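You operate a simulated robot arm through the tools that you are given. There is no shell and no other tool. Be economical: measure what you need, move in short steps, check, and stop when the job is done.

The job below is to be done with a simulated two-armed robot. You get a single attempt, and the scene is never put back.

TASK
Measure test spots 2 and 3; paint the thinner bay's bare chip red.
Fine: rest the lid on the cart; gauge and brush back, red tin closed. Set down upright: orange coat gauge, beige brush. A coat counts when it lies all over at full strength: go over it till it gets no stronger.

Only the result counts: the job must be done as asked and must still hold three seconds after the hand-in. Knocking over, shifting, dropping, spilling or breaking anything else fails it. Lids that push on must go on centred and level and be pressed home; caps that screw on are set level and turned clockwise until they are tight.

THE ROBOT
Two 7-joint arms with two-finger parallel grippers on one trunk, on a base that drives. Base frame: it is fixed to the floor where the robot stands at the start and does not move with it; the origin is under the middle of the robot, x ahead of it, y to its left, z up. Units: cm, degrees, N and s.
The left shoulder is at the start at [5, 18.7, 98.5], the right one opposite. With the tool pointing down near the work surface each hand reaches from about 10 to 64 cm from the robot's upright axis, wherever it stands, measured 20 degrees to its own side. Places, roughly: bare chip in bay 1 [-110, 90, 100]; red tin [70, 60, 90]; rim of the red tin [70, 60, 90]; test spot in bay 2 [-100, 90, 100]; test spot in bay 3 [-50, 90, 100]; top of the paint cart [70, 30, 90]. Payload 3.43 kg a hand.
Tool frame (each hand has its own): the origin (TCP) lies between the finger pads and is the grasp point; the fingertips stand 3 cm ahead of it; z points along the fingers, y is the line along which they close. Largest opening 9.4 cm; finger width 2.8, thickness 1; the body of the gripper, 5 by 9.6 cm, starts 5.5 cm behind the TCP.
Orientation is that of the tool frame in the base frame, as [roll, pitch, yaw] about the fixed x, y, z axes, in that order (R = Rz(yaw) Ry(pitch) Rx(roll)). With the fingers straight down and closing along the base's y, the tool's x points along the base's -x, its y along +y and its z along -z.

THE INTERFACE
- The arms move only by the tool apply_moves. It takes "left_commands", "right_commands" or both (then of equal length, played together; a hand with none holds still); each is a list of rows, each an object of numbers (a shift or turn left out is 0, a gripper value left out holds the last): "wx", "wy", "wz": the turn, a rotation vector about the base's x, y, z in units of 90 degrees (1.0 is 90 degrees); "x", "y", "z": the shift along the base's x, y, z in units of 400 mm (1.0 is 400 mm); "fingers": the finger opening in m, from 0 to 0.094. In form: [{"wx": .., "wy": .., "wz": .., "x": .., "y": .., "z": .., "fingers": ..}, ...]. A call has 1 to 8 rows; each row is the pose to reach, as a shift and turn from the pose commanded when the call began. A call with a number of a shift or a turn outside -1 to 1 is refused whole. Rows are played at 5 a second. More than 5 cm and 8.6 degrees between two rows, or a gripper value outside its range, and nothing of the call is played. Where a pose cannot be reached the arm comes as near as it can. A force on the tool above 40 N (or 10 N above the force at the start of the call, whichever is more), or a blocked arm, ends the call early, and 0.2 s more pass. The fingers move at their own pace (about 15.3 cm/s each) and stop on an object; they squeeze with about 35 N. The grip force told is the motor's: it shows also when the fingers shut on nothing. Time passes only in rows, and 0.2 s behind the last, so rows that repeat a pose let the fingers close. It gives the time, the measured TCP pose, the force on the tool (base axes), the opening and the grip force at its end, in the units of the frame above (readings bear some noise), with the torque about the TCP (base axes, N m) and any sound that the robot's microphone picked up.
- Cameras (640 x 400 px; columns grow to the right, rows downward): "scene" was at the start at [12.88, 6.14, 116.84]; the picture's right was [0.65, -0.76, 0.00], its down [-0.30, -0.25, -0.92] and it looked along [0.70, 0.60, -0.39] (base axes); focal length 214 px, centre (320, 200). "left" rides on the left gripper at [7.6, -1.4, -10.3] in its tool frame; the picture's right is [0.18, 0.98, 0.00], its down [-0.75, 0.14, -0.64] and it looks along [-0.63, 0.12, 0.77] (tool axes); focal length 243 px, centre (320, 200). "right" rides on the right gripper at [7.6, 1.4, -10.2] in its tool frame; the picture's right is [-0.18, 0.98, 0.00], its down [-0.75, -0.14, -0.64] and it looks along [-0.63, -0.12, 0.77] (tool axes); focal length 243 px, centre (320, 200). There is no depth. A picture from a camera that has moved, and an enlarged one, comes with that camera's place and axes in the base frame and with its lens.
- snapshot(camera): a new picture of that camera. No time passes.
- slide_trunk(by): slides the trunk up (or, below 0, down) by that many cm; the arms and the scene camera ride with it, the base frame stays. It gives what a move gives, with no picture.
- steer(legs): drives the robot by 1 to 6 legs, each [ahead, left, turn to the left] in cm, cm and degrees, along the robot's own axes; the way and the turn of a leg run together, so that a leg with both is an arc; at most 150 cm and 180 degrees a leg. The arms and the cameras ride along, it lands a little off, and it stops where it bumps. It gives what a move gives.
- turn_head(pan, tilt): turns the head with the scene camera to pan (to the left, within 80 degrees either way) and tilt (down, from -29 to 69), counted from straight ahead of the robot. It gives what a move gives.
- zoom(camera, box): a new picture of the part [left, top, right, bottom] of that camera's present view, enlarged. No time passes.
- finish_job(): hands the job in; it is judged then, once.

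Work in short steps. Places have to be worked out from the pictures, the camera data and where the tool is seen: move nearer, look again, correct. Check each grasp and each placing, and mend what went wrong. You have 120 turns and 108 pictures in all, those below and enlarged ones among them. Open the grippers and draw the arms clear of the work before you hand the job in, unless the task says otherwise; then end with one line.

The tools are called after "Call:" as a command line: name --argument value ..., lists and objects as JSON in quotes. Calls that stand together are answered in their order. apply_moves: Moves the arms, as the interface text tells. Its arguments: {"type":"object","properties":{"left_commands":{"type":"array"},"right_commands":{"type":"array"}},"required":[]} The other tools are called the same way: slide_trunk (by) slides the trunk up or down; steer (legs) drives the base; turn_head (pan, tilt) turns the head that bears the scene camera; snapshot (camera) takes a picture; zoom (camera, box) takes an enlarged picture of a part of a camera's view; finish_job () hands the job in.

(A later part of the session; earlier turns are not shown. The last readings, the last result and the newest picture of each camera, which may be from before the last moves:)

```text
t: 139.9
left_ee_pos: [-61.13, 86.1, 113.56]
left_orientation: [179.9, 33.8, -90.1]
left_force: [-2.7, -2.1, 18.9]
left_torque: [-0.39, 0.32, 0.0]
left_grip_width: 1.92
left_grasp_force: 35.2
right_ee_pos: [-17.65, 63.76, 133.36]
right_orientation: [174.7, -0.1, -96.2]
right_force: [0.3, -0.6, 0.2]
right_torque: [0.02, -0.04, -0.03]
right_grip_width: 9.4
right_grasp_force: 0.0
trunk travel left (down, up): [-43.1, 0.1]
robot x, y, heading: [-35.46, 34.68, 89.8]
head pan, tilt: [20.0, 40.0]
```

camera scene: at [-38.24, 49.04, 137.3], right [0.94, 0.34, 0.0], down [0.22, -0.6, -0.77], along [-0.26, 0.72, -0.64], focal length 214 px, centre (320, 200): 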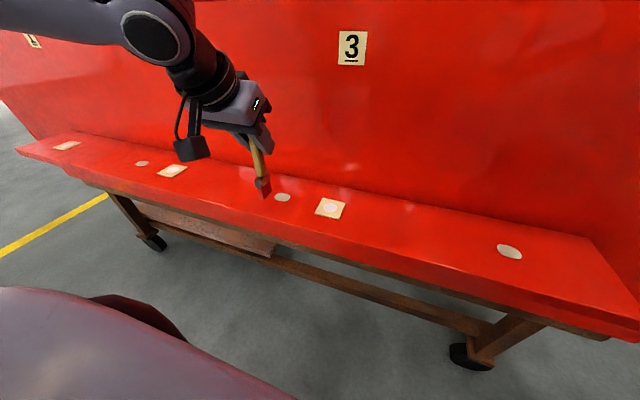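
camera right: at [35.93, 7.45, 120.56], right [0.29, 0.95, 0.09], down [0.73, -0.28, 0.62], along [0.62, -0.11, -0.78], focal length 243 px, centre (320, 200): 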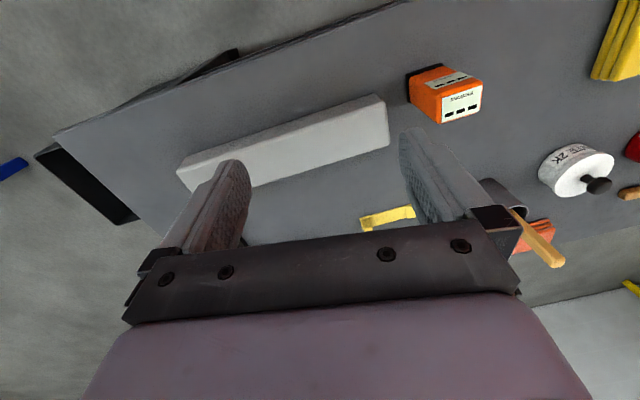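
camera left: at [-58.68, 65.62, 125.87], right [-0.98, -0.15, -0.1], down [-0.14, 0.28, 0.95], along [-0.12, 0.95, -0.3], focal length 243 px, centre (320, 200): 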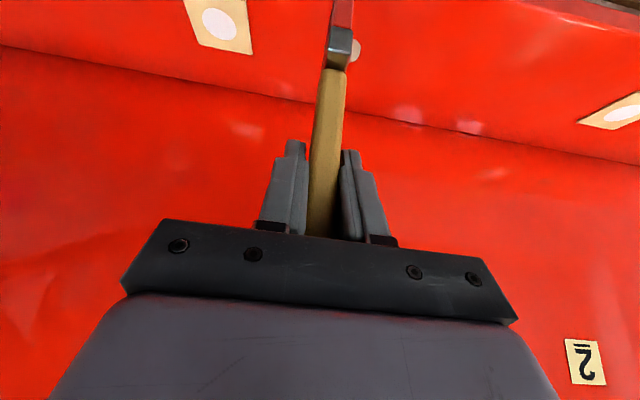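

There's contact at 19 N. I'll stroke the whole chip again.

Call:
apply_moves --left_commands '[{"x": -0.045, "y": -0.025, "z": 0.001}, {"x": -0.045, "y": 0.01, "z": 0.001}, {"x": -0.045, "y": 0.04, "z": 0.001}, {"x": -0.025, "y": 0.04, "z": 0.001}, {"x": -0.025, "y": 0.01, "z": 0.001}, {"x": -0.025, "y": -0.025, "z": 0.001}, {"x": -0.005, "y": -0.025, "z": 0.001}, {"x": -0.005, "y": 0.01, "z": 0.001}]'

Call:
apply_moves --left_commands '[{"x": 0.0, "y": 0.03}, {"x": 0.02, "y": 0.03}, {"x": 0.02, "y": 0.0}, {"x": 0.02, "y": -0.035}, {"x": 0.04, "y": -0.035}, {"x": 0.04, "y": 0.0}, {"x": 0.04, "y": 0.03}, {"x": 0.005, "y": -0.01}]'

Call:
apply_moves --left_commands '[{"z": 0.04}, {"z": 0.1, "x": -0.05, "y": -0.05}, {"z": 0.13, "x": -0.12, "y": -0.12}, {"z": 0.13, "x": -0.22, "y": -0.16}]'

Call:
zoom --camera "scene" --box '[240, 150, 340, 230]'

```text
t: 141.7
left_ee_pos: [-61.29, 86.28, 113.47]
left_orientation: [-180.0, 33.3, -90.0]
left_force: [-1.2, -7.8, 21.3]
left_torque: [-0.52, 0.22, 0.02]
left_grip_width: 1.93
left_grasp_force: 34.9
right_ee_pos: [-17.72, 63.66, 133.37]
right_orientation: [174.7, -0.1, -96.1]
right_force: [-0.9, 0.6, -1.0]
right_torque: [-0.01, 0.01, 0.02]
right_grip_width: 9.41
right_grasp_force: 0.1
trunk travel left (down, up): [-43.1, 0.1]
robot x, y, heading: [-35.46, 35.17, 89.9]
head pan, tilt: [20.0, 40.0]
```

```text
t: 143.5
left_ee_pos: [-61.09, 85.99, 113.41]
left_orientation: [-180.0, 33.3, -89.9]
left_force: [3.4, 1.8, 10.3]
left_torque: [0.36, -0.24, -0.04]
left_grip_width: 1.92
left_grasp_force: 34.8
right_ee_pos: [-17.72, 63.71, 133.19]
right_orientation: [174.8, -0.1, -96.1]
right_force: [0.0, 0.7, -0.9]
right_torque: [0.02, -0.03, -0.01]
right_grip_width: 9.41
right_grasp_force: 0.0
trunk travel left (down, up): [-43.1, 0.1]
robot x, y, heading: [-35.47, 34.86, 89.7]
head pan, tilt: [20.0, 40.0]
```

```text
t: 144.5
left_ee_pos: [-70.08, 79.45, 118.28]
left_orientation: [-179.9, 33.1, -90.1]
left_force: [-0.5, 0.6, 0.0]
left_torque: [0.02, 0.02, -0.01]
left_grip_width: 1.93
left_grasp_force: 34.9
right_ee_pos: [-17.79, 63.81, 133.39]
right_orientation: [174.9, -0.2, -96.1]
right_force: [0.0, 0.0, 0.8]
right_torque: [0.0, 0.03, 0.0]
right_grip_width: 9.39
right_grasp_force: 0.0
trunk travel left (down, up): [-43.1, 0.1]
robot x, y, heading: [-35.54, 35.1, 89.6]
head pan, tilt: [20.0, 40.0]
```

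```text
5.00 times, centred on (290, 190) of scene
camera zoom: at [-38.36, 49.0, 137.3], right [0.94, 0.34, 0.0], down [0.22, -0.6, -0.77], along [-0.26, 0.72, -0.64], focal length 1072 px, centre (470, 250)
```

zoom: 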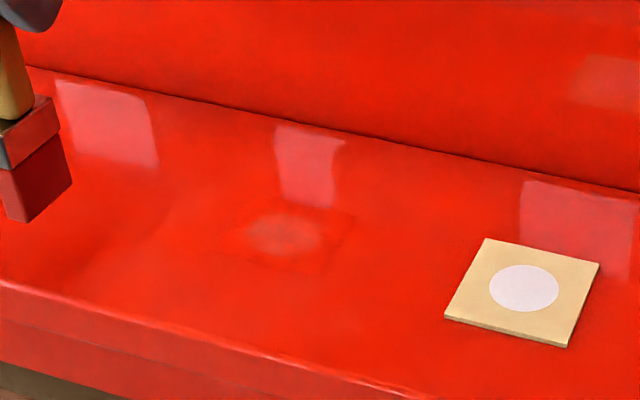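

I'll look closer at the chip itself.

Call:
zoom --camera "scene" --box '[266, 186, 300, 208]'

```text
16.00 times, centred on (283, 197) of scene
camera zoom: at [-38.36, 49.0, 137.3], right [0.94, 0.34, 0.0], down [0.22, -0.6, -0.77], along [-0.26, 0.72, -0.64], focal length 3432 px, centre (912, 248)
```

zoom: 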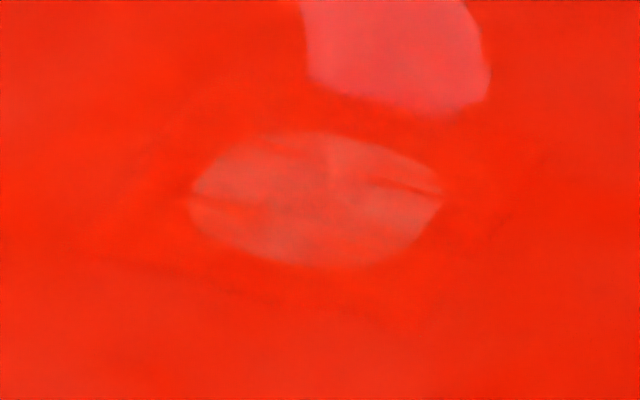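

The chip has an even but still translucent coat and the brush seems spent, so it needs re-dipping. I'll back away, turn and return to the tin.

Call:
steer --legs '[[-30.5, 0, 0]]'

Call:
apply_moves --left_commands '[{"x": 0.1}, {"x": 0.2}, {"x": 0.225, "y": -0.05}]'

Call:
steer --legs '[[0, -12, 0.2], [0, 0, -90], [0, 27.5, 0]]'

```text
t: 146.6
left_ee_pos: [-70.22, 49.14, 118.46]
left_orientation: [180.0, 33.3, -89.8]
left_force: [1.4, 0.2, 0.1]
left_torque: [0.02, -0.01, 0.01]
left_grip_width: 1.95
left_grasp_force: 35.1
right_ee_pos: [-17.87, 33.73, 133.27]
right_orientation: [174.8, -0.1, -95.9]
right_force: [0.5, 0.0, 0.0]
right_torque: [0.03, 0.0, -0.01]
right_grip_width: 9.37
right_grasp_force: 0.0
trunk travel left (down, up): [-43.1, 0.1]
robot x, y, heading: [-35.38, 4.79, 90.3]
head pan, tilt: [20.0, 40.0]
```

```text
t: 147.4
left_ee_pos: [-61.27, 47.13, 118.38]
left_orientation: [-180.0, 33.2, -89.7]
left_force: [0.2, -0.2, -0.4]
left_torque: [0.02, -0.02, -0.03]
left_grip_width: 1.93
left_grasp_force: 35.0
right_ee_pos: [-17.95, 33.76, 133.31]
right_orientation: [174.9, -0.2, -95.8]
right_force: [0.4, 0.7, -0.4]
right_torque: [0.01, 0.01, 0.0]
right_grip_width: 9.39
right_grasp_force: 0.1
trunk travel left (down, up): [-43.1, 0.1]
robot x, y, heading: [-35.54, 4.92, 90.0]
head pan, tilt: [20.0, 40.0]
```

```text
t: 155.6
left_ee_pos: [18.92, 58.95, 118.34]
left_orientation: [-180.0, 33.2, -180.0]
left_force: [-0.4, 0.7, -0.6]
left_torque: [0.0, 0.03, -0.04]
left_grip_width: 1.93
left_grasp_force: 35.1
right_ee_pos: [5.37, 15.55, 133.21]
right_orientation: [174.9, -0.2, 174.0]
right_force: [0.5, -0.1, 1.1]
right_torque: [0.03, -0.01, 0.0]
right_grip_width: 9.4
right_grasp_force: 0.0
trunk travel left (down, up): [-43.1, 0.1]
robot x, y, heading: [-23.35, 32.86, 0.2]
head pan, tilt: [20.0, 40.0]
```

I'll extend the hand and drive ahead over the tin.

Call:
apply_moves --left_commands '[{"x": 0.1, "y": -0.01}, {"x": 0.2, "y": -0.02, "z": -0.03}, {"x": 0.3, "y": -0.03, "z": -0.08}, {"x": 0.4, "y": -0.043, "z": -0.13}, {"x": 0.5, "y": -0.043, "z": -0.17}]'

Call:
steer --legs '[[30.2, 0, 0]]'

Call:
zoom --camera "scene" --box '[240, 110, 360, 220]'

```text
t: 156.8
left_ee_pos: [39.35, 57.27, 111.5]
left_orientation: [179.9, 33.2, -179.9]
left_force: [0.1, 0.2, 0.4]
left_torque: [0.0, -0.02, -0.01]
left_grip_width: 1.94
left_grasp_force: 35.1
right_ee_pos: [5.59, 15.57, 133.27]
right_orientation: [174.9, -0.2, 174.0]
right_force: [0.9, -0.1, -1.2]
right_torque: [-0.05, 0.02, 0.03]
right_grip_width: 9.4
right_grasp_force: 0.1
trunk travel left (down, up): [-43.1, 0.1]
robot x, y, heading: [-23.56, 33.41, 0.0]
head pan, tilt: [20.0, 40.0]
```

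```text
t: 158.8
left_ee_pos: [69.41, 57.31, 111.5]
left_orientation: [180.0, 33.2, -179.9]
left_force: [0.2, -0.1, -0.4]
left_torque: [0.02, -0.03, 0.0]
left_grip_width: 1.94
left_grasp_force: 35.5
right_ee_pos: [35.79, 15.58, 133.26]
right_orientation: [174.9, -0.2, 174.1]
right_force: [0.3, 0.4, -0.8]
right_torque: [-0.02, -0.01, 0.02]
right_grip_width: 9.38
right_grasp_force: 0.1
trunk travel left (down, up): [-43.1, 0.1]
robot x, y, heading: [6.58, 33.48, 0.3]
head pan, tilt: [20.0, 40.0]
```

```text
3.64 times, centred on (300, 165) of scene
camera zoom: at [20.64, 36.21, 137.29], right [0.34, -0.94, 0.0], down [-0.6, -0.22, -0.77], along [0.72, 0.26, -0.64], focal length 780 px, centre (393, 327)
```

zoom: 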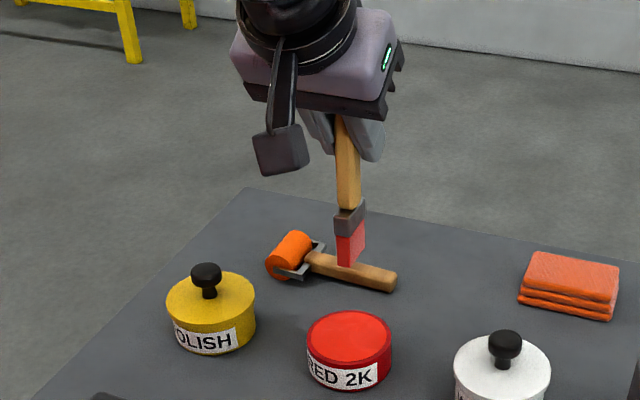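

Same alignment as before. I'll lower the trunk 7.8 cm, then use small arm steps into the paint.

Call:
slide_trunk --by -7.8

Call:
apply_moves --left_commands '[{"z": -0.008}, {"z": -0.014}, {"z": -0.02}, {"z": -0.026}, {"z": -0.03}, {"z": -0.03}]'

Call:
zoom --camera "scene" --box '[240, 110, 360, 220]'

```text
t: 160.0
left_ee_pos: [69.31, 57.35, 103.79]
left_orientation: [-180.0, 33.3, -179.9]
left_force: [0.0, -0.4, 0.1]
left_torque: [-0.01, 0.02, 0.01]
left_grip_width: 1.91
left_grasp_force: 35.1
right_ee_pos: [35.76, 15.62, 125.53]
right_orientation: [174.8, -0.2, 174.1]
right_force: [0.8, -0.4, -0.1]
right_torque: [-0.01, 0.01, -0.01]
right_grip_width: 9.4
right_grasp_force: 0.0
trunk travel left (down, up): [-35.3, 7.9]
robot x, y, heading: [6.87, 33.31, 0.0]
head pan, tilt: [20.0, 40.0]
```

```text
t: 161.4
left_ee_pos: [69.25, 57.24, 102.58]
left_orientation: [-180.0, 33.3, -179.9]
left_force: [-1.1, -0.5, 4.1]
left_torque: [-0.04, 0.03, -0.05]
left_grip_width: 1.94
left_grasp_force: 35.0
right_ee_pos: [35.62, 15.63, 125.56]
right_orientation: [174.8, -0.1, 174.1]
right_force: [0.0, -0.2, 0.0]
right_torque: [-0.02, -0.01, 0.0]
right_grip_width: 9.38
right_grasp_force: 0.1
trunk travel left (down, up): [-35.3, 7.9]
robot x, y, heading: [6.94, 33.29, 0.2]
head pan, tilt: [20.0, 40.0]
```

```text
3.64 times, centred on (300, 165) of scene
camera zoom: at [20.51, 36.19, 129.51], right [0.34, -0.94, 0.0], down [-0.6, -0.22, -0.77], along [0.72, 0.26, -0.64], focal length 780 px, centre (393, 327)
```

zoom: 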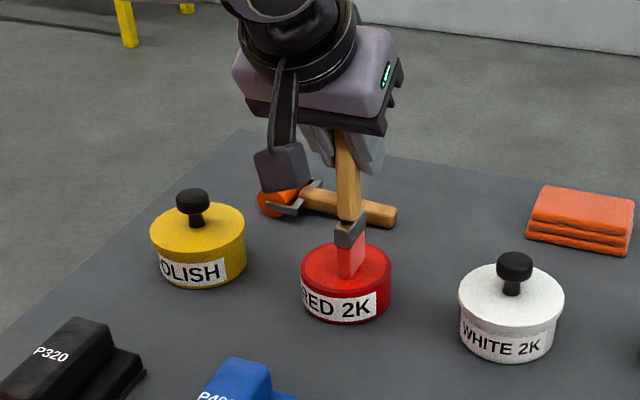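

The bristles are in the paint at 4 N. I'll hold briefly, lift, back off and head to the chip along the same route.

Call:
apply_moves --left_commands '[{"z": -0.003}, {"z": -0.003}, {"z": -0.003}, {"z": -0.003}, {"z": 0.03}]'

Call:
slide_trunk --by 7.8

Call:
steer --legs '[[-30, 0, 0]]'

Call:
apply_moves --left_commands '[{"x": -0.1, "z": 0.05}, {"x": -0.2, "z": 0.1}, {"x": -0.3, "z": 0.15}, {"x": -0.4, "z": 0.2}, {"x": -0.5, "z": 0.24}]'

Call:
steer --legs '[[0, -28, 0], [0, 0, 90], [0, 12, 0], [30.5, 0, 0]]'

Call:
zoom --camera "scene" --box '[220, 120, 360, 240]'

```text
t: 162.6
left_ee_pos: [69.3, 57.33, 103.77]
left_orientation: [179.8, 33.0, -179.9]
left_force: [0.0, -0.4, 0.9]
left_torque: [0.02, 0.01, 0.05]
left_grip_width: 1.93
left_grasp_force: 35.4
right_ee_pos: [35.61, 15.63, 125.49]
right_orientation: [174.8, -0.1, 174.1]
right_force: [-0.3, 0.3, 0.6]
right_torque: [0.02, 0.01, -0.03]
right_grip_width: 9.4
right_grasp_force: 0.1
trunk travel left (down, up): [-35.3, 7.9]
robot x, y, heading: [6.43, 32.85, 0.1]
head pan, tilt: [20.0, 40.0]
```

```text
t: 163.7
left_ee_pos: [69.42, 57.19, 111.64]
left_orientation: [-180.0, 33.2, 180.0]
left_force: [0.4, 0.5, -0.9]
left_torque: [0.01, 0.02, 0.0]
left_grip_width: 1.94
left_grasp_force: 35.3
right_ee_pos: [35.62, 15.64, 133.25]
right_orientation: [174.7, -0.1, 174.0]
right_force: [0.0, 0.5, -0.5]
right_torque: [0.03, 0.04, 0.0]
right_grip_width: 9.38
right_grasp_force: 0.0
trunk travel left (down, up): [-43.1, 0.1]
robot x, y, heading: [6.64, 32.78, -0.0]
head pan, tilt: [20.0, 40.0]
```

```text
t: 165.8
left_ee_pos: [38.3, 57.22, 111.61]
left_orientation: [180.0, 33.4, 180.0]
left_force: [-1.0, -0.7, 0.2]
left_torque: [0.0, 0.01, -0.02]
left_grip_width: 1.92
left_grasp_force: 35.4
right_ee_pos: [4.59, 15.61, 133.17]
right_orientation: [174.8, -0.2, 173.9]
right_force: [-0.1, -0.1, 0.1]
right_torque: [0.01, 0.0, 0.01]
right_grip_width: 9.41
right_grasp_force: 0.1
trunk travel left (down, up): [-43.1, 0.1]
robot x, y, heading: [-23.7, 33.22, -0.1]
head pan, tilt: [20.0, 40.0]
```

```text
t: 167.0
left_ee_pos: [18.43, 57.27, 121.3]
left_orientation: [179.8, 33.1, 180.0]
left_force: [0.4, 1.0, 0.2]
left_torque: [-0.01, -0.01, 0.04]
left_grip_width: 1.94
left_grasp_force: 34.9
right_ee_pos: [4.54, 15.59, 133.27]
right_orientation: [174.8, -0.2, 173.9]
right_force: [-0.1, 0.2, 0.1]
right_torque: [-0.03, 0.0, -0.02]
right_grip_width: 9.42
right_grasp_force: 0.1
trunk travel left (down, up): [-43.1, 0.1]
robot x, y, heading: [-24.31, 33.2, 0.1]
head pan, tilt: [20.0, 40.0]
```

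```text
t: 176.9
left_ee_pos: [-61.55, 77.29, 121.24]
left_orientation: [180.0, 33.2, -89.0]
left_force: [0.2, 0.0, -1.1]
left_torque: [0.0, 0.0, 0.03]
left_grip_width: 1.93
left_grasp_force: 35.4
right_ee_pos: [-19.66, 64.09, 133.29]
right_orientation: [174.8, -0.1, -95.0]
right_force: [0.4, 1.2, -0.3]
right_torque: [-0.03, 0.02, -0.02]
right_grip_width: 9.4
right_grasp_force: 0.0
trunk travel left (down, up): [-43.1, 0.1]
robot x, y, heading: [-36.9, 34.91, 90.9]
head pan, tilt: [20.0, 40.0]
```

```text
3.33 times, centred on (290, 180) of scene
camera zoom: at [-40.01, 48.86, 137.29], right [0.93, 0.36, 0.0], down [0.23, -0.6, -0.77], along [-0.27, 0.72, -0.64], focal length 715 px, centre (420, 267)
```

zoom: 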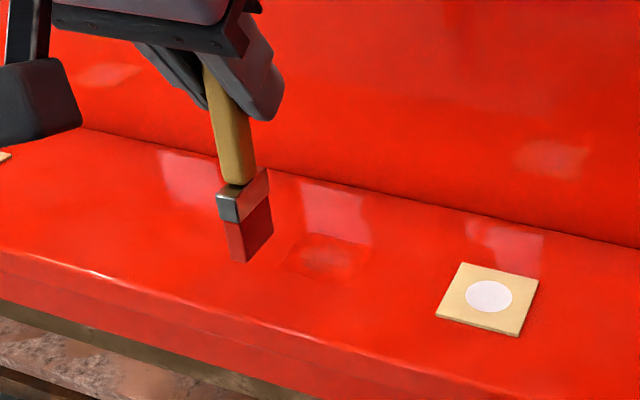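

I'll bring the brush over the chip and down to contact.

Call:
apply_moves --left_commands '[{"x": 0.009, "y": 0.08}, {"x": 0.009, "y": 0.16, "z": -0.05}, {"x": 0.009, "y": 0.219, "z": -0.12}, {"x": 0.009, "y": 0.219, "z": -0.18}, {"x": 0.009, "y": 0.219, "z": -0.19}, {"x": 0.009, "y": 0.219, "z": -0.196}, {"x": 0.009, "y": 0.219, "z": -0.201}]'

```text
t: 178.5
left_ee_pos: [-61.23, 86.05, 113.29]
left_orientation: [179.9, 33.5, -89.1]
left_force: [-0.5, -0.9, 6.1]
left_torque: [0.02, 0.09, 0.02]
left_grip_width: 1.95
left_grasp_force: 34.8
right_ee_pos: [-19.81, 63.98, 133.27]
right_orientation: [174.9, -0.1, -95.1]
right_force: [0.1, 0.9, 0.5]
right_torque: [0.03, 0.02, 0.02]
right_grip_width: 9.4
right_grasp_force: 0.0
trunk travel left (down, up): [-43.1, 0.1]
robot x, y, heading: [-37.2, 35.01, 90.7]
head pan, tilt: [20.0, 40.0]
```

Contact at 6 N. I'll stroke over the whole chip, pressing a touch more.

Call:
apply_moves --left_commands '[{"x": -0.045, "y": -0.03, "z": -0.004}, {"x": -0.045, "y": 0.01, "z": -0.004}, {"x": -0.045, "y": 0.04, "z": -0.004}, {"x": -0.025, "y": 0.04, "z": -0.004}, {"x": -0.025, "y": 0.01, "z": -0.004}, {"x": -0.025, "y": -0.03, "z": -0.004}, {"x": -0.005, "y": -0.03, "z": -0.004}, {"x": -0.005, "y": 0.01, "z": -0.004}]'

Call:
apply_moves --left_commands '[{"x": 0.0, "y": 0.03}, {"x": 0.02, "y": 0.03}, {"x": 0.02, "y": 0.0}, {"x": 0.02, "y": -0.04}, {"x": 0.04, "y": -0.04}, {"x": 0.04, "y": 0.0}, {"x": 0.04, "y": 0.03}, {"x": 0.005, "y": -0.01}]'

Call:
apply_moves --left_commands '[{"z": 0.04}, {"z": 0.1, "x": -0.05, "y": -0.05}, {"z": 0.13, "x": -0.12, "y": -0.12}, {"z": 0.13, "x": -0.22, "y": -0.16}]'

Call:
zoom --camera "scene" --box '[265, 180, 315, 215]'

```text
t: 180.3
left_ee_pos: [-61.25, 86.01, 113.09]
left_orientation: [-180.0, 33.4, -89.1]
left_force: [-1.7, -6.7, 20.2]
left_torque: [-0.51, 0.2, 0.02]
left_grip_width: 1.95
left_grasp_force: 34.6
right_ee_pos: [-19.65, 63.84, 133.31]
right_orientation: [174.8, 0.0, -95.0]
right_force: [0.7, 0.1, -0.1]
right_torque: [0.03, -0.03, -0.01]
right_grip_width: 9.39
right_grasp_force: 0.0
trunk travel left (down, up): [-43.1, 0.1]
robot x, y, heading: [-36.69, 35.03, 91.1]
head pan, tilt: [20.0, 40.0]
```

```text
t: 182.1
left_ee_pos: [-61.13, 85.86, 113.31]
left_orientation: [-179.9, 33.4, -89.0]
left_force: [3.2, 2.3, 12.6]
left_torque: [0.4, -0.31, 0.0]
left_grip_width: 1.93
left_grasp_force: 34.7
right_ee_pos: [-19.72, 63.79, 133.18]
right_orientation: [174.8, 0.0, -95.1]
right_force: [0.0, -0.7, 0.1]
right_torque: [0.03, -0.01, -0.01]
right_grip_width: 9.39
right_grasp_force: 0.0
trunk travel left (down, up): [-43.1, 0.1]
robot x, y, heading: [-36.76, 35.11, 90.9]
head pan, tilt: [20.0, 40.0]
```

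```text
t: 183.1
left_ee_pos: [-70.12, 79.21, 117.98]
left_orientation: [-180.0, 33.1, -89.0]
left_force: [-0.8, 0.8, -0.6]
left_torque: [0.0, -0.03, 0.01]
left_grip_width: 1.94
left_grasp_force: 34.8
right_ee_pos: [-19.9, 63.99, 133.25]
right_orientation: [174.9, -0.2, -95.2]
right_force: [-0.7, 0.5, 1.3]
right_torque: [-0.01, -0.02, 0.02]
right_grip_width: 9.42
right_grasp_force: 0.1
trunk travel left (down, up): [-43.1, 0.1]
robot x, y, heading: [-36.91, 35.14, 90.8]
head pan, tilt: [20.0, 40.0]
```

```text
11.43 times, centred on (290, 198) of scene
camera zoom: at [-40.14, 48.75, 137.3], right [0.93, 0.36, 0.0], down [0.23, -0.6, -0.77], along [-0.27, 0.72, -0.64], focal length 2451 px, centre (663, 229)
```

zoom: 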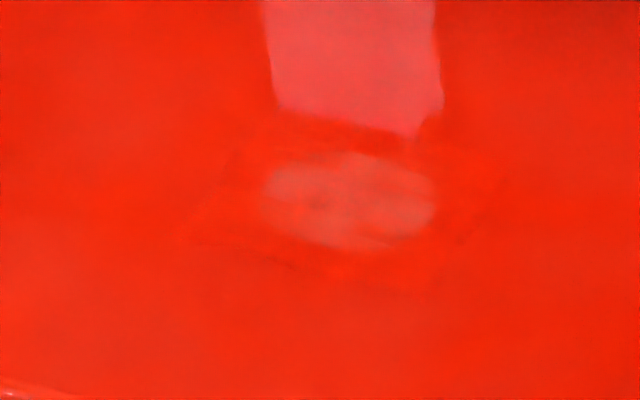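

It's hard to tell whether this got stronger. I'll make another careful double pass with firm contact and compare the same view.

Call:
apply_moves --left_commands '[{"z": 0, "x": 0.1, "y": 0.04}, {"z": 0, "x": 0.2, "y": 0.1}, {"z": -0.04, "x": 0.22, "y": 0.16}, {"z": -0.11, "x": 0.22, "y": 0.16}, {"z": -0.13, "x": 0.22, "y": 0.16}, {"z": -0.133, "x": 0.19, "y": 0.14}, {"z": -0.133, "x": 0.175, "y": 0.14}, {"z": -0.133, "x": 0.175, "y": 0.16}]'

Call:
apply_moves --left_commands '[{"y": 0.02}, {"y": 0.04}, {"x": 0.02, "y": 0.04}, {"x": 0.02, "y": 0.02}, {"x": 0.02, "y": 0.0}, {"x": 0.02, "y": -0.025}, {"x": 0.04, "y": -0.025}, {"x": 0.04, "y": 0.0}]'

Call:
apply_moves --left_commands '[{"y": 0.02}, {"y": 0.04}, {"x": 0.02, "y": 0.04}, {"x": 0.02, "y": 0.02}, {"x": 0.02, "y": 0.0}, {"x": 0.02, "y": -0.025}, {"x": 0.04, "y": -0.025}, {"x": 0.04, "y": 0.0}]'

Call:
apply_moves --left_commands '[{"y": 0.02}, {"y": 0.04}, {"x": -0.03, "y": 0.04}, {"x": -0.06, "y": 0.02}, {"x": -0.02, "y": 0.02}, {"x": 0.0, "y": 0.0}, {"x": -0.04, "y": 0.0}, {"x": -0.07, "y": -0.01}]'

Call:
apply_moves --left_commands '[{"z": 0.04}, {"z": 0.1, "x": -0.05, "y": -0.05}, {"z": 0.13, "x": -0.12, "y": -0.12}, {"z": 0.13, "x": -0.2, "y": -0.16}]'

Call:
zoom --camera "scene" --box '[265, 180, 315, 215]'

```text
t: 184.9
left_ee_pos: [-63.11, 85.99, 113.09]
left_orientation: [179.7, 33.4, -89.1]
left_force: [0.3, -3.8, 13.8]
left_torque: [-0.39, -0.02, 0.03]
left_grip_width: 1.94
left_grasp_force: 35.4
right_ee_pos: [-19.7, 63.85, 133.32]
right_orientation: [174.8, -0.1, -95.1]
right_force: [-0.3, 0.1, 0.4]
right_torque: [-0.02, 0.0, 0.01]
right_grip_width: 9.4
right_grasp_force: 0.1
trunk travel left (down, up): [-43.1, 0.1]
robot x, y, heading: [-36.57, 34.74, 90.8]
head pan, tilt: [20.0, 40.0]
```

```text
t: 186.7
left_ee_pos: [-61.56, 85.75, 113.0]
left_orientation: [179.9, 33.4, -88.9]
left_force: [-3.8, -7.8, 21.9]
left_torque: [-0.58, 0.3, 0.04]
left_grip_width: 1.94
left_grasp_force: 34.8
right_ee_pos: [-19.62, 63.68, 133.44]
right_orientation: [174.8, -0.1, -95.1]
right_force: [-0.1, 0.7, 0.0]
right_torque: [-0.01, 0.0, -0.02]
right_grip_width: 9.4
right_grasp_force: 0.0
trunk travel left (down, up): [-43.1, 0.1]
robot x, y, heading: [-37.04, 34.9, 91.0]
head pan, tilt: [20.0, 40.0]
```

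```text
t: 188.5
left_ee_pos: [-59.79, 85.63, 112.99]
left_orientation: [-180.0, 33.3, -89.0]
left_force: [-1.5, -7.7, 18.7]
left_torque: [-0.49, 0.18, 0.03]
left_grip_width: 1.91
left_grasp_force: 35.0
right_ee_pos: [-19.64, 63.77, 133.41]
right_orientation: [174.7, -0.1, -95.1]
right_force: [0.3, 0.5, -0.3]
right_torque: [-0.01, 0.02, 0.0]
right_grip_width: 9.42
right_grasp_force: 0.0
trunk travel left (down, up): [-43.1, 0.1]
robot x, y, heading: [-36.53, 34.88, 90.9]
head pan, tilt: [20.0, 40.0]
```

```text
t: 190.3
left_ee_pos: [-62.59, 85.52, 112.97]
left_orientation: [179.9, 33.2, -89.0]
left_force: [1.0, 1.6, 5.5]
left_torque: [0.12, -0.18, -0.02]
left_grip_width: 1.93
left_grasp_force: 34.7
right_ee_pos: [-19.74, 64.02, 133.31]
right_orientation: [174.7, -0.2, -95.1]
right_force: [0.5, 0.4, -0.3]
right_torque: [0.01, -0.01, 0.0]
right_grip_width: 9.38
right_grasp_force: 0.0
trunk travel left (down, up): [-43.1, 0.1]
robot x, y, heading: [-36.7, 35.1, 90.5]
head pan, tilt: [20.0, 40.0]
```

```text
t: 191.3
left_ee_pos: [-70.66, 79.08, 117.95]
left_orientation: [180.0, 33.2, -89.2]
left_force: [0.7, -0.8, -0.6]
left_torque: [0.0, -0.01, -0.04]
left_grip_width: 1.94
left_grasp_force: 34.8
right_ee_pos: [-19.81, 63.96, 133.37]
right_orientation: [175.0, -0.2, -95.0]
right_force: [-0.2, 0.7, 0.6]
right_torque: [0.01, -0.02, 0.0]
right_grip_width: 9.4
right_grasp_force: 0.1
trunk travel left (down, up): [-43.1, 0.1]
robot x, y, heading: [-36.52, 34.93, 91.1]
head pan, tilt: [20.0, 40.0]
```

```text
11.43 times, centred on (290, 198) of scene
camera zoom: at [-40.1, 48.77, 137.3], right [0.93, 0.36, 0.0], down [0.23, -0.6, -0.77], along [-0.27, 0.72, -0.64], focal length 2451 px, centre (663, 229)
```

zoom: 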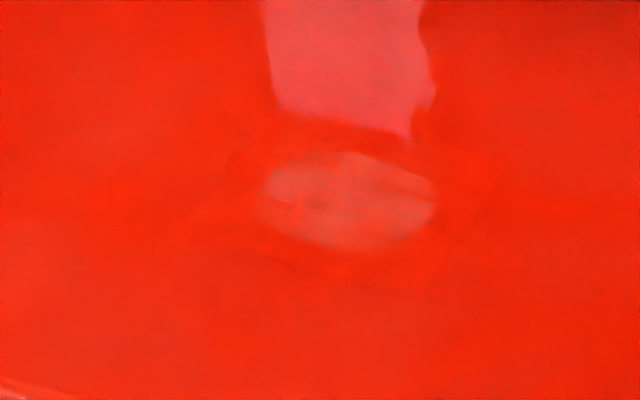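

Hardly any change between passes now. I'll check the chip from the wrist camera at a different angle, to separate reflection from translucency.

Call:
apply_moves --left_commands '[{"x": 0.06, "y": -0.1, "z": 0.03}, {"x": 0.06, "y": -0.2, "z": 0.06}, {"x": 0.06, "y": -0.28, "z": 0.06}]'

Call:
snapshot --camera "left"

```text
t: 192.1
left_ee_pos: [-68.25, 67.89, 120.46]
left_orientation: [180.0, 33.3, -89.0]
left_force: [0.2, 0.0, -0.1]
left_torque: [-0.02, 0.0, 0.04]
left_grip_width: 1.95
left_grasp_force: 34.8
right_ee_pos: [-19.78, 63.98, 133.41]
right_orientation: [174.8, -0.1, -95.1]
right_force: [0.0, 0.5, -0.2]
right_torque: [0.01, -0.02, -0.04]
right_grip_width: 9.41
right_grasp_force: 0.1
trunk travel left (down, up): [-43.1, 0.1]
robot x, y, heading: [-36.57, 34.8, 91.0]
head pan, tilt: [20.0, 40.0]
```

```text
20 pictures are left
camera left: at [-66.6, 55.95, 124.88], right [-0.98, -0.17, -0.1], down [-0.15, 0.28, 0.95], along [-0.14, 0.95, -0.29], focal length 243 px, centre (320, 200)
```

left: 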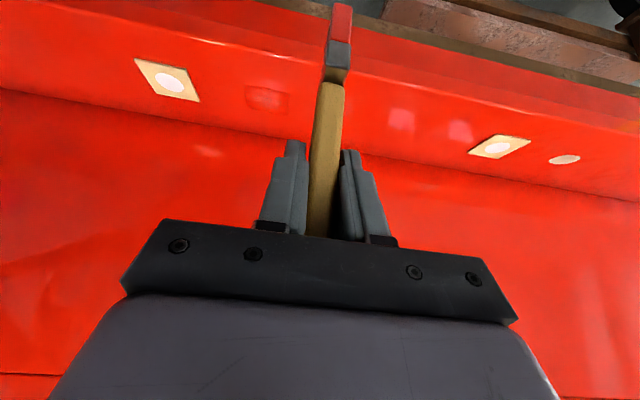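

Call:
zoom --camera "left" --box '[230, 70, 310, 120]'

```text
8.00 times, centred on (270, 95) of left
camera zoom: at [-66.6, 55.95, 124.88], right [-0.98, -0.17, -0.1], down [-0.15, 0.28, 0.95], along [-0.14, 0.95, -0.29], focal length 1941 px, centre (720, 1040)
```

zoom: 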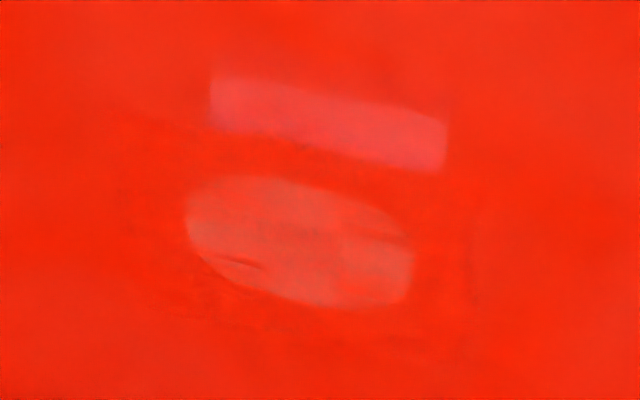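

The chip is evenly coated yet still looks translucent from here too. I'll do one more dip-and-paint round and compare with this view; back to the tin.

Call:
steer --legs '[[-30.5, 0, 0], [0, -13.2, 0], [0, 0, -91], [0, 28, 0]]'

```text
t: 202.1
left_ee_pos: [9.28, 63.31, 120.41]
left_orientation: [180.0, 33.2, -178.8]
left_force: [0.4, -0.5, -0.5]
left_torque: [0.01, -0.02, 0.0]
left_grip_width: 1.94
left_grasp_force: 35.0
right_ee_pos: [5.56, 14.75, 133.36]
right_orientation: [174.7, -0.2, 175.2]
right_force: [0.1, -0.2, 0.0]
right_torque: [0.0, -0.02, 0.0]
right_grip_width: 9.41
right_grasp_force: 0.1
trunk travel left (down, up): [-43.1, 0.1]
robot x, y, heading: [-23.93, 31.71, 1.1]
head pan, tilt: [20.0, 40.0]
```

I'll extend the hand again, then straighten the heading and drive ahead to the tin.

Call:
apply_moves --left_commands '[{"x": 0.11, "y": -0.03}, {"x": 0.22, "y": -0.06, "z": -0.01}, {"x": 0.33, "y": -0.09, "z": -0.03}, {"x": 0.44, "y": -0.12, "z": -0.06}, {"x": 0.54, "y": -0.15, "z": -0.11}, {"x": 0.64, "y": -0.17, "z": -0.16}, {"x": 0.74, "y": -0.18, "z": -0.21}]'

Call:
steer --legs '[[0, 1.5, -1.1], [30.5, 0, 0]]'

Call:
zoom --camera "scene" --box '[240, 110, 360, 220]'

```text
t: 203.7
left_ee_pos: [38.7, 56.32, 111.72]
left_orientation: [180.0, 33.3, -178.8]
left_force: [-0.5, 0.6, -0.1]
left_torque: [0.0, 0.03, -0.01]
left_grip_width: 1.96
left_grasp_force: 35.0
left hand out of reach, approached as far as the arm can: row 7
right_ee_pos: [5.56, 14.78, 133.22]
right_orientation: [174.9, -0.4, 175.2]
right_force: [-0.3, 0.7, -0.4]
right_torque: [-0.01, -0.01, 0.01]
right_grip_width: 9.4
right_grasp_force: 0.1
trunk travel left (down, up): [-43.1, 0.1]
robot x, y, heading: [-23.42, 31.89, 1.0]
head pan, tilt: [20.0, 40.0]
```

```text
t: 206.2
left_ee_pos: [69.94, 55.92, 111.87]
left_orientation: [-179.9, 33.3, 179.7]
left_force: [1.4, 0.1, -0.6]
left_torque: [0.01, 0.01, 0.0]
left_grip_width: 1.94
left_grasp_force: 35.2
right_ee_pos: [35.72, 15.51, 133.3]
right_orientation: [174.8, -0.2, 173.7]
right_force: [1.7, 0.1, -0.5]
right_torque: [0.01, 0.04, 0.02]
right_grip_width: 9.42
right_grasp_force: 0.0
trunk travel left (down, up): [-43.1, 0.1]
robot x, y, heading: [7.26, 33.16, -0.2]
head pan, tilt: [20.0, 40.0]
```

```text
3.64 times, centred on (300, 165) of scene
camera zoom: at [20.91, 36.15, 137.29], right [0.34, -0.94, 0.0], down [-0.61, -0.22, -0.77], along [0.72, 0.26, -0.64], focal length 780 px, centre (393, 327)
```

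zoom: 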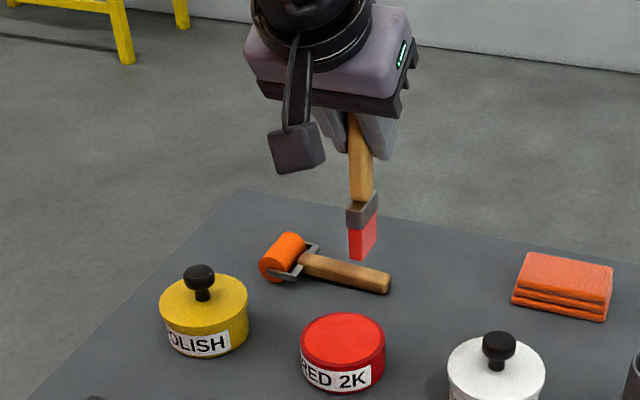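

I'll correct to [69.35, 57.3], lower and dip more firmly.

Call:
apply_moves --left_commands '[{"x": -0.015, "y": 0.034}, {"x": -0.015, "y": 0.034}]'

Call:
slide_trunk --by -8

Call:
apply_moves --left_commands '[{"z": -0.014}, {"z": -0.024}, {"z": -0.03}, {"z": -0.036}, {"z": -0.042}, {"z": -0.042}, {"z": -0.042}]'

```text
t: 206.8
left_ee_pos: [69.42, 57.28, 111.83]
left_orientation: [-180.0, 33.3, 179.7]
left_force: [0.6, -0.1, -1.1]
left_torque: [-0.03, 0.01, 0.01]
left_grip_width: 1.92
left_grasp_force: 35.2
right_ee_pos: [35.88, 15.38, 133.27]
right_orientation: [174.8, -0.1, 173.6]
right_force: [0.8, -0.1, 0.7]
right_torque: [0.06, -0.02, 0.0]
right_grip_width: 9.4
right_grasp_force: 0.0
trunk travel left (down, up): [-43.1, 0.1]
robot x, y, heading: [6.97, 32.94, -0.2]
head pan, tilt: [20.0, 40.0]
```

```text
t: 207.9
left_ee_pos: [69.33, 57.38, 103.85]
left_orientation: [179.9, 33.2, 179.8]
left_force: [0.3, 0.7, 0.2]
left_torque: [0.03, -0.04, -0.01]
left_grip_width: 1.94
left_grasp_force: 35.3
right_ee_pos: [35.8, 15.42, 125.32]
right_orientation: [174.7, -0.2, 173.6]
right_force: [-0.1, -0.3, 0.5]
right_torque: [-0.01, -0.03, 0.05]
right_grip_width: 9.38
right_grasp_force: 0.0
trunk travel left (down, up): [-35.1, 8.1]
robot x, y, heading: [6.52, 33.14, -0.7]
head pan, tilt: [20.0, 40.0]
```

```text
t: 209.5
left_ee_pos: [69.17, 57.39, 102.33]
left_orientation: [180.0, 33.4, 179.7]
left_force: [0.6, 0.4, 5.4]
left_torque: [0.06, -0.1, 0.02]
left_grip_width: 1.94
left_grasp_force: 35.5
right_ee_pos: [35.72, 15.34, 125.28]
right_orientation: [174.8, -0.2, 173.7]
right_force: [-0.5, -0.3, 0.2]
right_torque: [-0.01, -0.01, 0.01]
right_grip_width: 9.4
right_grasp_force: 0.2
trunk travel left (down, up): [-35.1, 8.1]
robot x, y, heading: [6.99, 32.71, -0.1]
head pan, tilt: [20.0, 40.0]
```

Dipped (5 N). I'll lift and take the same route back to the chip.

Call:
apply_moves --left_commands '[{"z": -0.003}, {"z": -0.003}, {"z": -0.003}, {"z": 0.02}, {"z": 0.042}]'

Call:
slide_trunk --by 8

Call:
steer --legs '[[-30, 0, 0]]'

Call:
apply_moves --left_commands '[{"x": -0.1, "z": 0.05}, {"x": -0.2, "z": 0.1}, {"x": -0.3, "z": 0.15}, {"x": -0.4, "z": 0.2}, {"x": -0.5, "z": 0.24}]'

Call:
steer --legs '[[0, -28, 0], [0, 0, 90], [0, 12, 0], [30.5, 0, 0]]'

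```text
t: 210.7
left_ee_pos: [69.2, 57.49, 103.82]
left_orientation: [180.0, 33.2, 179.7]
left_force: [0.3, -1.0, -0.9]
left_torque: [-0.02, 0.0, -0.01]
left_grip_width: 1.94
left_grasp_force: 34.9
right_ee_pos: [35.77, 15.37, 125.27]
right_orientation: [174.8, -0.2, 173.8]
right_force: [0.1, 0.2, -0.3]
right_torque: [0.01, 0.01, 0.0]
right_grip_width: 9.4
right_grasp_force: 0.0
trunk travel left (down, up): [-35.1, 8.1]
robot x, y, heading: [7.31, 33.23, -0.1]
head pan, tilt: [20.0, 40.0]
```

```text
t: 211.9
left_ee_pos: [69.33, 57.45, 111.82]
left_orientation: [-179.9, 33.3, 179.7]
left_force: [0.1, -0.1, -0.5]
left_torque: [0.03, -0.04, -0.03]
left_grip_width: 1.96
left_grasp_force: 34.6
right_ee_pos: [35.84, 15.46, 133.2]
right_orientation: [174.8, -0.2, 173.8]
right_force: [0.0, -0.5, 0.1]
right_torque: [0.01, 0.03, -0.03]
right_grip_width: 9.39
right_grasp_force: 0.1
trunk travel left (down, up): [-43.1, 0.1]
robot x, y, heading: [7.31, 32.82, -0.4]
head pan, tilt: [20.0, 40.0]
```

```text
t: 213.9
left_ee_pos: [39.16, 57.49, 111.86]
left_orientation: [-179.9, 33.4, 179.6]
left_force: [-1.1, -0.1, -0.4]
left_torque: [0.01, 0.03, -0.01]
left_grip_width: 1.97
left_grasp_force: 34.9
right_ee_pos: [5.62, 15.69, 133.26]
right_orientation: [174.8, -0.2, 173.6]
right_force: [-1.3, 0.8, -0.7]
right_torque: [-0.02, 0.01, 0.01]
right_grip_width: 9.4
right_grasp_force: 0.1
trunk travel left (down, up): [-43.1, 0.1]
robot x, y, heading: [-23.08, 33.19, -0.6]
head pan, tilt: [20.0, 40.0]
```

```text
t: 215.1
left_ee_pos: [19.03, 57.51, 121.31]
left_orientation: [-179.9, 33.3, 179.5]
left_force: [-0.2, -0.1, -0.4]
left_torque: [0.01, -0.03, 0.02]
left_grip_width: 1.96
left_grasp_force: 35.0
right_ee_pos: [5.65, 15.69, 133.37]
right_orientation: [174.8, -0.1, 173.5]
right_force: [-0.5, 0.6, -0.1]
right_torque: [0.03, -0.02, 0.0]
right_grip_width: 9.4
right_grasp_force: 0.0
trunk travel left (down, up): [-43.1, 0.1]
robot x, y, heading: [-23.14, 33.31, -0.6]
head pan, tilt: [20.0, 40.0]
```

```text
t: 225.1
left_ee_pos: [-61.21, 77.05, 121.29]
left_orientation: [179.9, 33.3, -88.9]
left_force: [0.1, 1.2, 0.4]
left_torque: [-0.01, -0.04, 0.01]
left_grip_width: 1.96
left_grasp_force: 35.5
right_ee_pos: [-18.91, 64.61, 133.23]
right_orientation: [174.8, -0.2, -95.0]
right_force: [-0.9, 0.6, 0.1]
right_torque: [-0.03, 0.01, -0.01]
right_grip_width: 9.41
right_grasp_force: 0.1
trunk travel left (down, up): [-43.1, 0.1]
robot x, y, heading: [-35.9, 35.26, 90.7]
head pan, tilt: [20.0, 40.0]
```

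I'll move over the chip and down to contact.

Call:
apply_moves --left_commands '[{"y": 0.08}, {"y": 0.16, "z": -0.05}, {"y": 0.224, "z": -0.12}, {"y": 0.224, "z": -0.18}, {"y": 0.224, "z": -0.195}, {"y": 0.224, "z": -0.203}, {"y": 0.224, "z": -0.209}]'

```text
t: 226.7
left_ee_pos: [-61.28, 86.07, 112.9]
left_orientation: [-179.9, 33.4, -89.0]
left_force: [-0.4, -0.3, -0.4]
left_torque: [0.01, -0.01, -0.03]
left_grip_width: 1.95
left_grasp_force: 35.4
right_ee_pos: [-18.99, 64.57, 133.32]
right_orientation: [174.8, -0.2, -94.9]
right_force: [0.1, 0.1, 0.7]
right_torque: [0.01, 0.03, -0.03]
right_grip_width: 9.4
right_grasp_force: 0.0
trunk travel left (down, up): [-43.1, 0.1]
robot x, y, heading: [-36.22, 35.16, 90.9]
head pan, tilt: [20.0, 40.0]
```

No contact yet, as the brush has slid a bit further. I'll go on in small steps.

Call:
apply_moves --left_commands '[{"z": -0.004}, {"z": -0.008}, {"z": -0.012}, {"z": -0.016}]'

```text
t: 227.7
left_ee_pos: [-61.04, 86.04, 112.67]
left_orientation: [-180.0, 34.0, -89.0]
left_force: [-3.1, -1.7, 26.1]
left_torque: [-0.16, 0.29, 0.0]
left_grip_width: 1.94
left_grasp_force: 35.2
right_ee_pos: [-18.75, 64.33, 133.32]
right_orientation: [174.7, -0.1, -95.0]
right_force: [-0.1, -0.6, -1.0]
right_torque: [-0.01, 0.0, 0.02]
right_grip_width: 9.4
right_grasp_force: 0.1
trunk travel left (down, up): [-43.1, 0.1]
robot x, y, heading: [-36.12, 35.11, 91.0]
head pan, tilt: [20.0, 40.0]
```

Firm contact (26 N). I'll ease off slightly and make a full set of strokes.

Call:
apply_moves --left_commands '[{"x": -0.045, "y": -0.025, "z": 0.004}, {"x": -0.045, "y": 0.01, "z": 0.004}, {"x": -0.045, "y": 0.04, "z": 0.004}, {"x": -0.025, "y": 0.04, "z": 0.004}, {"x": -0.025, "y": 0.01, "z": 0.004}, {"x": -0.025, "y": -0.025, "z": 0.004}, {"x": -0.005, "y": -0.025, "z": 0.004}, {"x": -0.005, "y": 0.01, "z": 0.004}]'

Call:
apply_moves --left_commands '[{"x": 0.0, "y": 0.03}, {"x": 0.02, "y": 0.03}, {"x": 0.02, "y": 0.0}, {"x": 0.02, "y": -0.035}, {"x": 0.04, "y": -0.035}, {"x": 0.04, "y": 0.0}, {"x": 0.04, "y": 0.03}, {"x": 0.005, "y": -0.01}]'

Call:
apply_moves --left_commands '[{"z": 0.04}, {"z": 0.1, "x": -0.05, "y": -0.05}, {"z": 0.15, "x": -0.12, "y": -0.12}, {"z": 0.18, "x": -0.17, "y": -0.22}, {"z": 0.2, "x": -0.175, "y": -0.32}, {"z": 0.2, "x": -0.175, "y": -0.42}, {"z": 0.2, "x": -0.175, "y": -0.452}]'

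Call:
zoom --camera "left" --box '[230, 70, 310, 120]'

Call:
zoom --camera "scene" --box '[265, 180, 315, 215]'

```text
t: 229.5
left_ee_pos: [-61.31, 86.27, 112.67]
left_orientation: [-179.9, 33.4, -88.9]
left_force: [-1.5, -7.5, 21.5]
left_torque: [-0.45, 0.16, 0.01]
left_grip_width: 1.94
left_grasp_force: 35.0
right_ee_pos: [-18.91, 64.29, 133.24]
right_orientation: [174.7, -0.1, -95.1]
right_force: [-0.1, 0.2, 0.2]
right_torque: [0.0, 0.02, 0.01]
right_grip_width: 9.41
right_grasp_force: 0.0
trunk travel left (down, up): [-43.1, 0.1]
robot x, y, heading: [-36.12, 35.33, 91.0]
head pan, tilt: [20.0, 40.0]
```

```text
t: 231.3
left_ee_pos: [-61.15, 85.97, 112.45]
left_orientation: [-179.9, 33.5, -89.0]
left_force: [3.1, 2.7, 15.1]
left_torque: [0.55, -0.36, -0.04]
left_grip_width: 1.95
left_grasp_force: 34.6
right_ee_pos: [-18.91, 64.29, 133.42]
right_orientation: [174.8, -0.1, -95.0]
right_force: [0.0, 0.2, 0.1]
right_torque: [-0.02, -0.03, 0.01]
right_grip_width: 9.4
right_grasp_force: 0.0
trunk travel left (down, up): [-43.1, 0.1]
robot x, y, heading: [-35.93, 35.14, 91.1]
head pan, tilt: [20.0, 40.0]
```

```text
t: 232.9
left_ee_pos: [-68.15, 68.02, 120.56]
left_orientation: [180.0, 33.3, -89.0]
left_force: [-0.1, 0.4, 0.4]
left_torque: [-0.01, -0.01, 0.02]
left_grip_width: 1.93
left_grasp_force: 34.7
right_ee_pos: [-18.87, 64.51, 133.28]
right_orientation: [174.8, -0.3, -94.9]
right_force: [0.3, 0.4, 0.8]
right_torque: [0.01, 0.02, 0.01]
right_grip_width: 9.39
right_grasp_force: 0.0
trunk travel left (down, up): [-43.1, 0.1]
robot x, y, heading: [-36.13, 35.62, 90.7]
head pan, tilt: [20.0, 40.0]
```

```text
8.00 times, centred on (270, 95) of left
camera zoom: at [-66.5, 56.06, 124.94], right [-0.98, -0.17, -0.1], down [-0.15, 0.28, 0.95], along [-0.13, 0.95, -0.29], focal length 1941 px, centre (720, 1040)
```

zoom: 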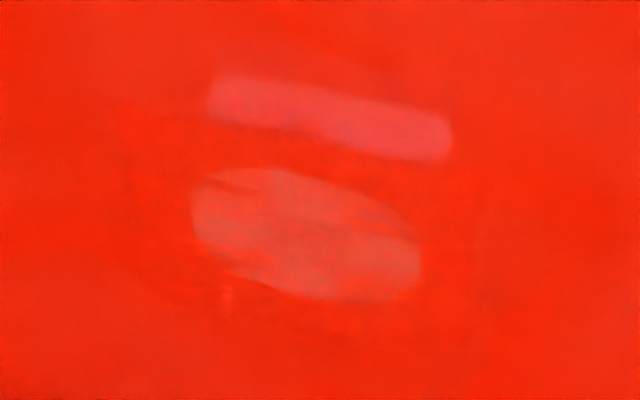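

```text
11.43 times, centred on (290, 198) of scene
camera zoom: at [-39.16, 49.29, 137.29], right [0.93, 0.36, 0.0], down [0.23, -0.6, -0.77], along [-0.27, 0.72, -0.64], focal length 2451 px, centre (663, 229)
```

zoom: 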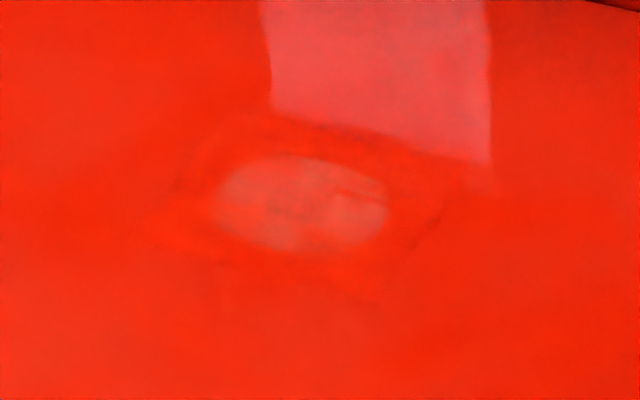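

No change after a fresh dip, so the coat is at full strength and covers the whole chip with a margin. Now I'll return the brush: back off, turn and line up with the cup.

Call:
steer --legs '[[-30.5, 0, 0], [0, -13, 0], [0, 0, -91]]'

Call:
apply_moves --left_commands '[{"x": 0.11, "y": -0.03}, {"x": 0.22, "y": -0.06, "z": -0.01}, {"x": 0.33, "y": -0.09, "z": -0.03}, {"x": 0.44, "y": -0.12, "z": -0.06}, {"x": 0.54, "y": -0.14, "z": -0.11}, {"x": 0.64, "y": -0.16, "z": -0.16}, {"x": 0.7, "y": -0.165, "z": -0.21}]'

```text
t: 240.2
left_ee_pos: [10.49, 36.6, 120.69]
left_orientation: [-179.9, 33.3, -180.0]
left_force: [-0.6, 0.1, 0.0]
left_torque: [-0.02, 0.02, 0.03]
left_grip_width: 1.95
left_grasp_force: 35.1
right_ee_pos: [6.03, -12.63, 133.25]
right_orientation: [174.7, -0.3, 173.7]
right_force: [0.7, 0.2, 0.1]
right_torque: [-0.01, -0.02, 0.0]
right_grip_width: 9.38
right_grasp_force: 0.0
trunk travel left (down, up): [-43.1, 0.1]
robot x, y, heading: [-22.66, 5.11, -0.2]
head pan, tilt: [20.0, 40.0]
```

```text
t: 241.8
left_ee_pos: [38.51, 29.94, 111.9]
left_orientation: [179.9, 33.3, 179.8]
left_force: [0.2, 0.4, 0.0]
left_torque: [0.04, 0.0, 0.05]
left_grip_width: 1.94
left_grasp_force: 35.0
right_ee_pos: [6.04, -12.62, 133.19]
right_orientation: [174.7, -0.2, 173.8]
right_force: [0.5, -0.7, -0.1]
right_torque: [-0.02, 0.03, 0.01]
right_grip_width: 9.39
right_grasp_force: 0.0
trunk travel left (down, up): [-43.1, 0.1]
robot x, y, heading: [-22.64, 5.1, -0.3]
head pan, tilt: [20.0, 40.0]
```

I'll drive ahead to the cup and look.

Call:
steer --legs '[[31, 1.0, 0.2]]'

Call:
zoom --camera "scene" --box '[230, 100, 370, 220]'

Call:
snapshot --camera "left"

```text
t: 243.9
left_ee_pos: [69.39, 31.13, 112.03]
left_orientation: [180.0, 33.3, -179.8]
left_force: [0.3, 0.8, -0.7]
left_torque: [-0.02, 0.0, -0.02]
left_grip_width: 1.96
left_grasp_force: 34.4
right_ee_pos: [37.05, -11.45, 133.26]
right_orientation: [174.8, -0.1, 174.1]
right_force: [0.8, -0.4, -0.8]
right_torque: [0.0, 0.01, -0.01]
right_grip_width: 9.4
right_grasp_force: 0.1
trunk travel left (down, up): [-43.1, 0.1]
robot x, y, heading: [8.08, 5.94, 0.1]
head pan, tilt: [20.0, 40.0]
```

```text
3.33 times, centred on (300, 160) of scene
camera zoom: at [22.06, 9.04, 137.29], right [0.34, -0.94, 0.0], down [-0.6, -0.22, -0.77], along [0.72, 0.26, -0.64], focal length 715 px, centre (387, 333)
```

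zoom: 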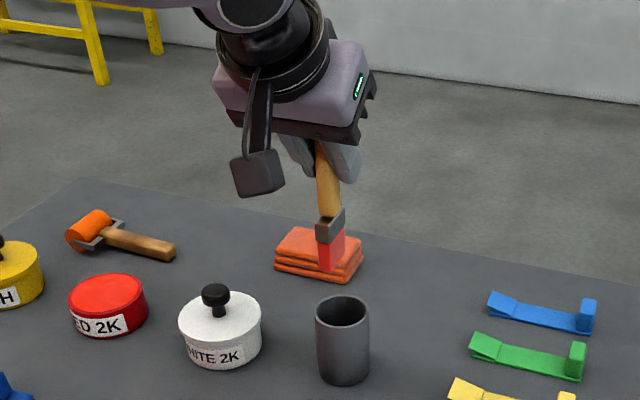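

```text
14 pictures are left
camera left: at [57.38, 29.74, 116.34], right [-0.16, 0.98, -0.1], down [0.28, 0.14, 0.95], along [0.95, 0.12, -0.29], focal length 243 px, centre (320, 200)
```

left: 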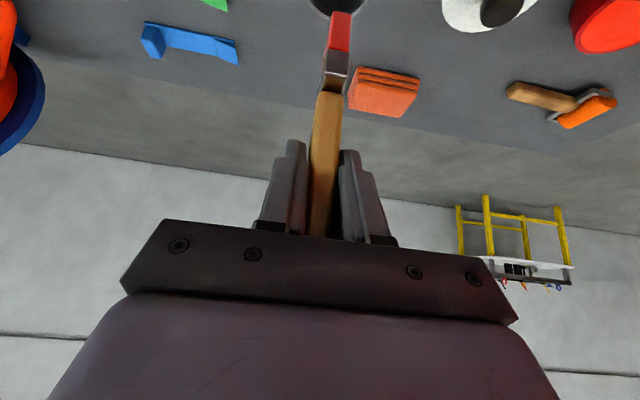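

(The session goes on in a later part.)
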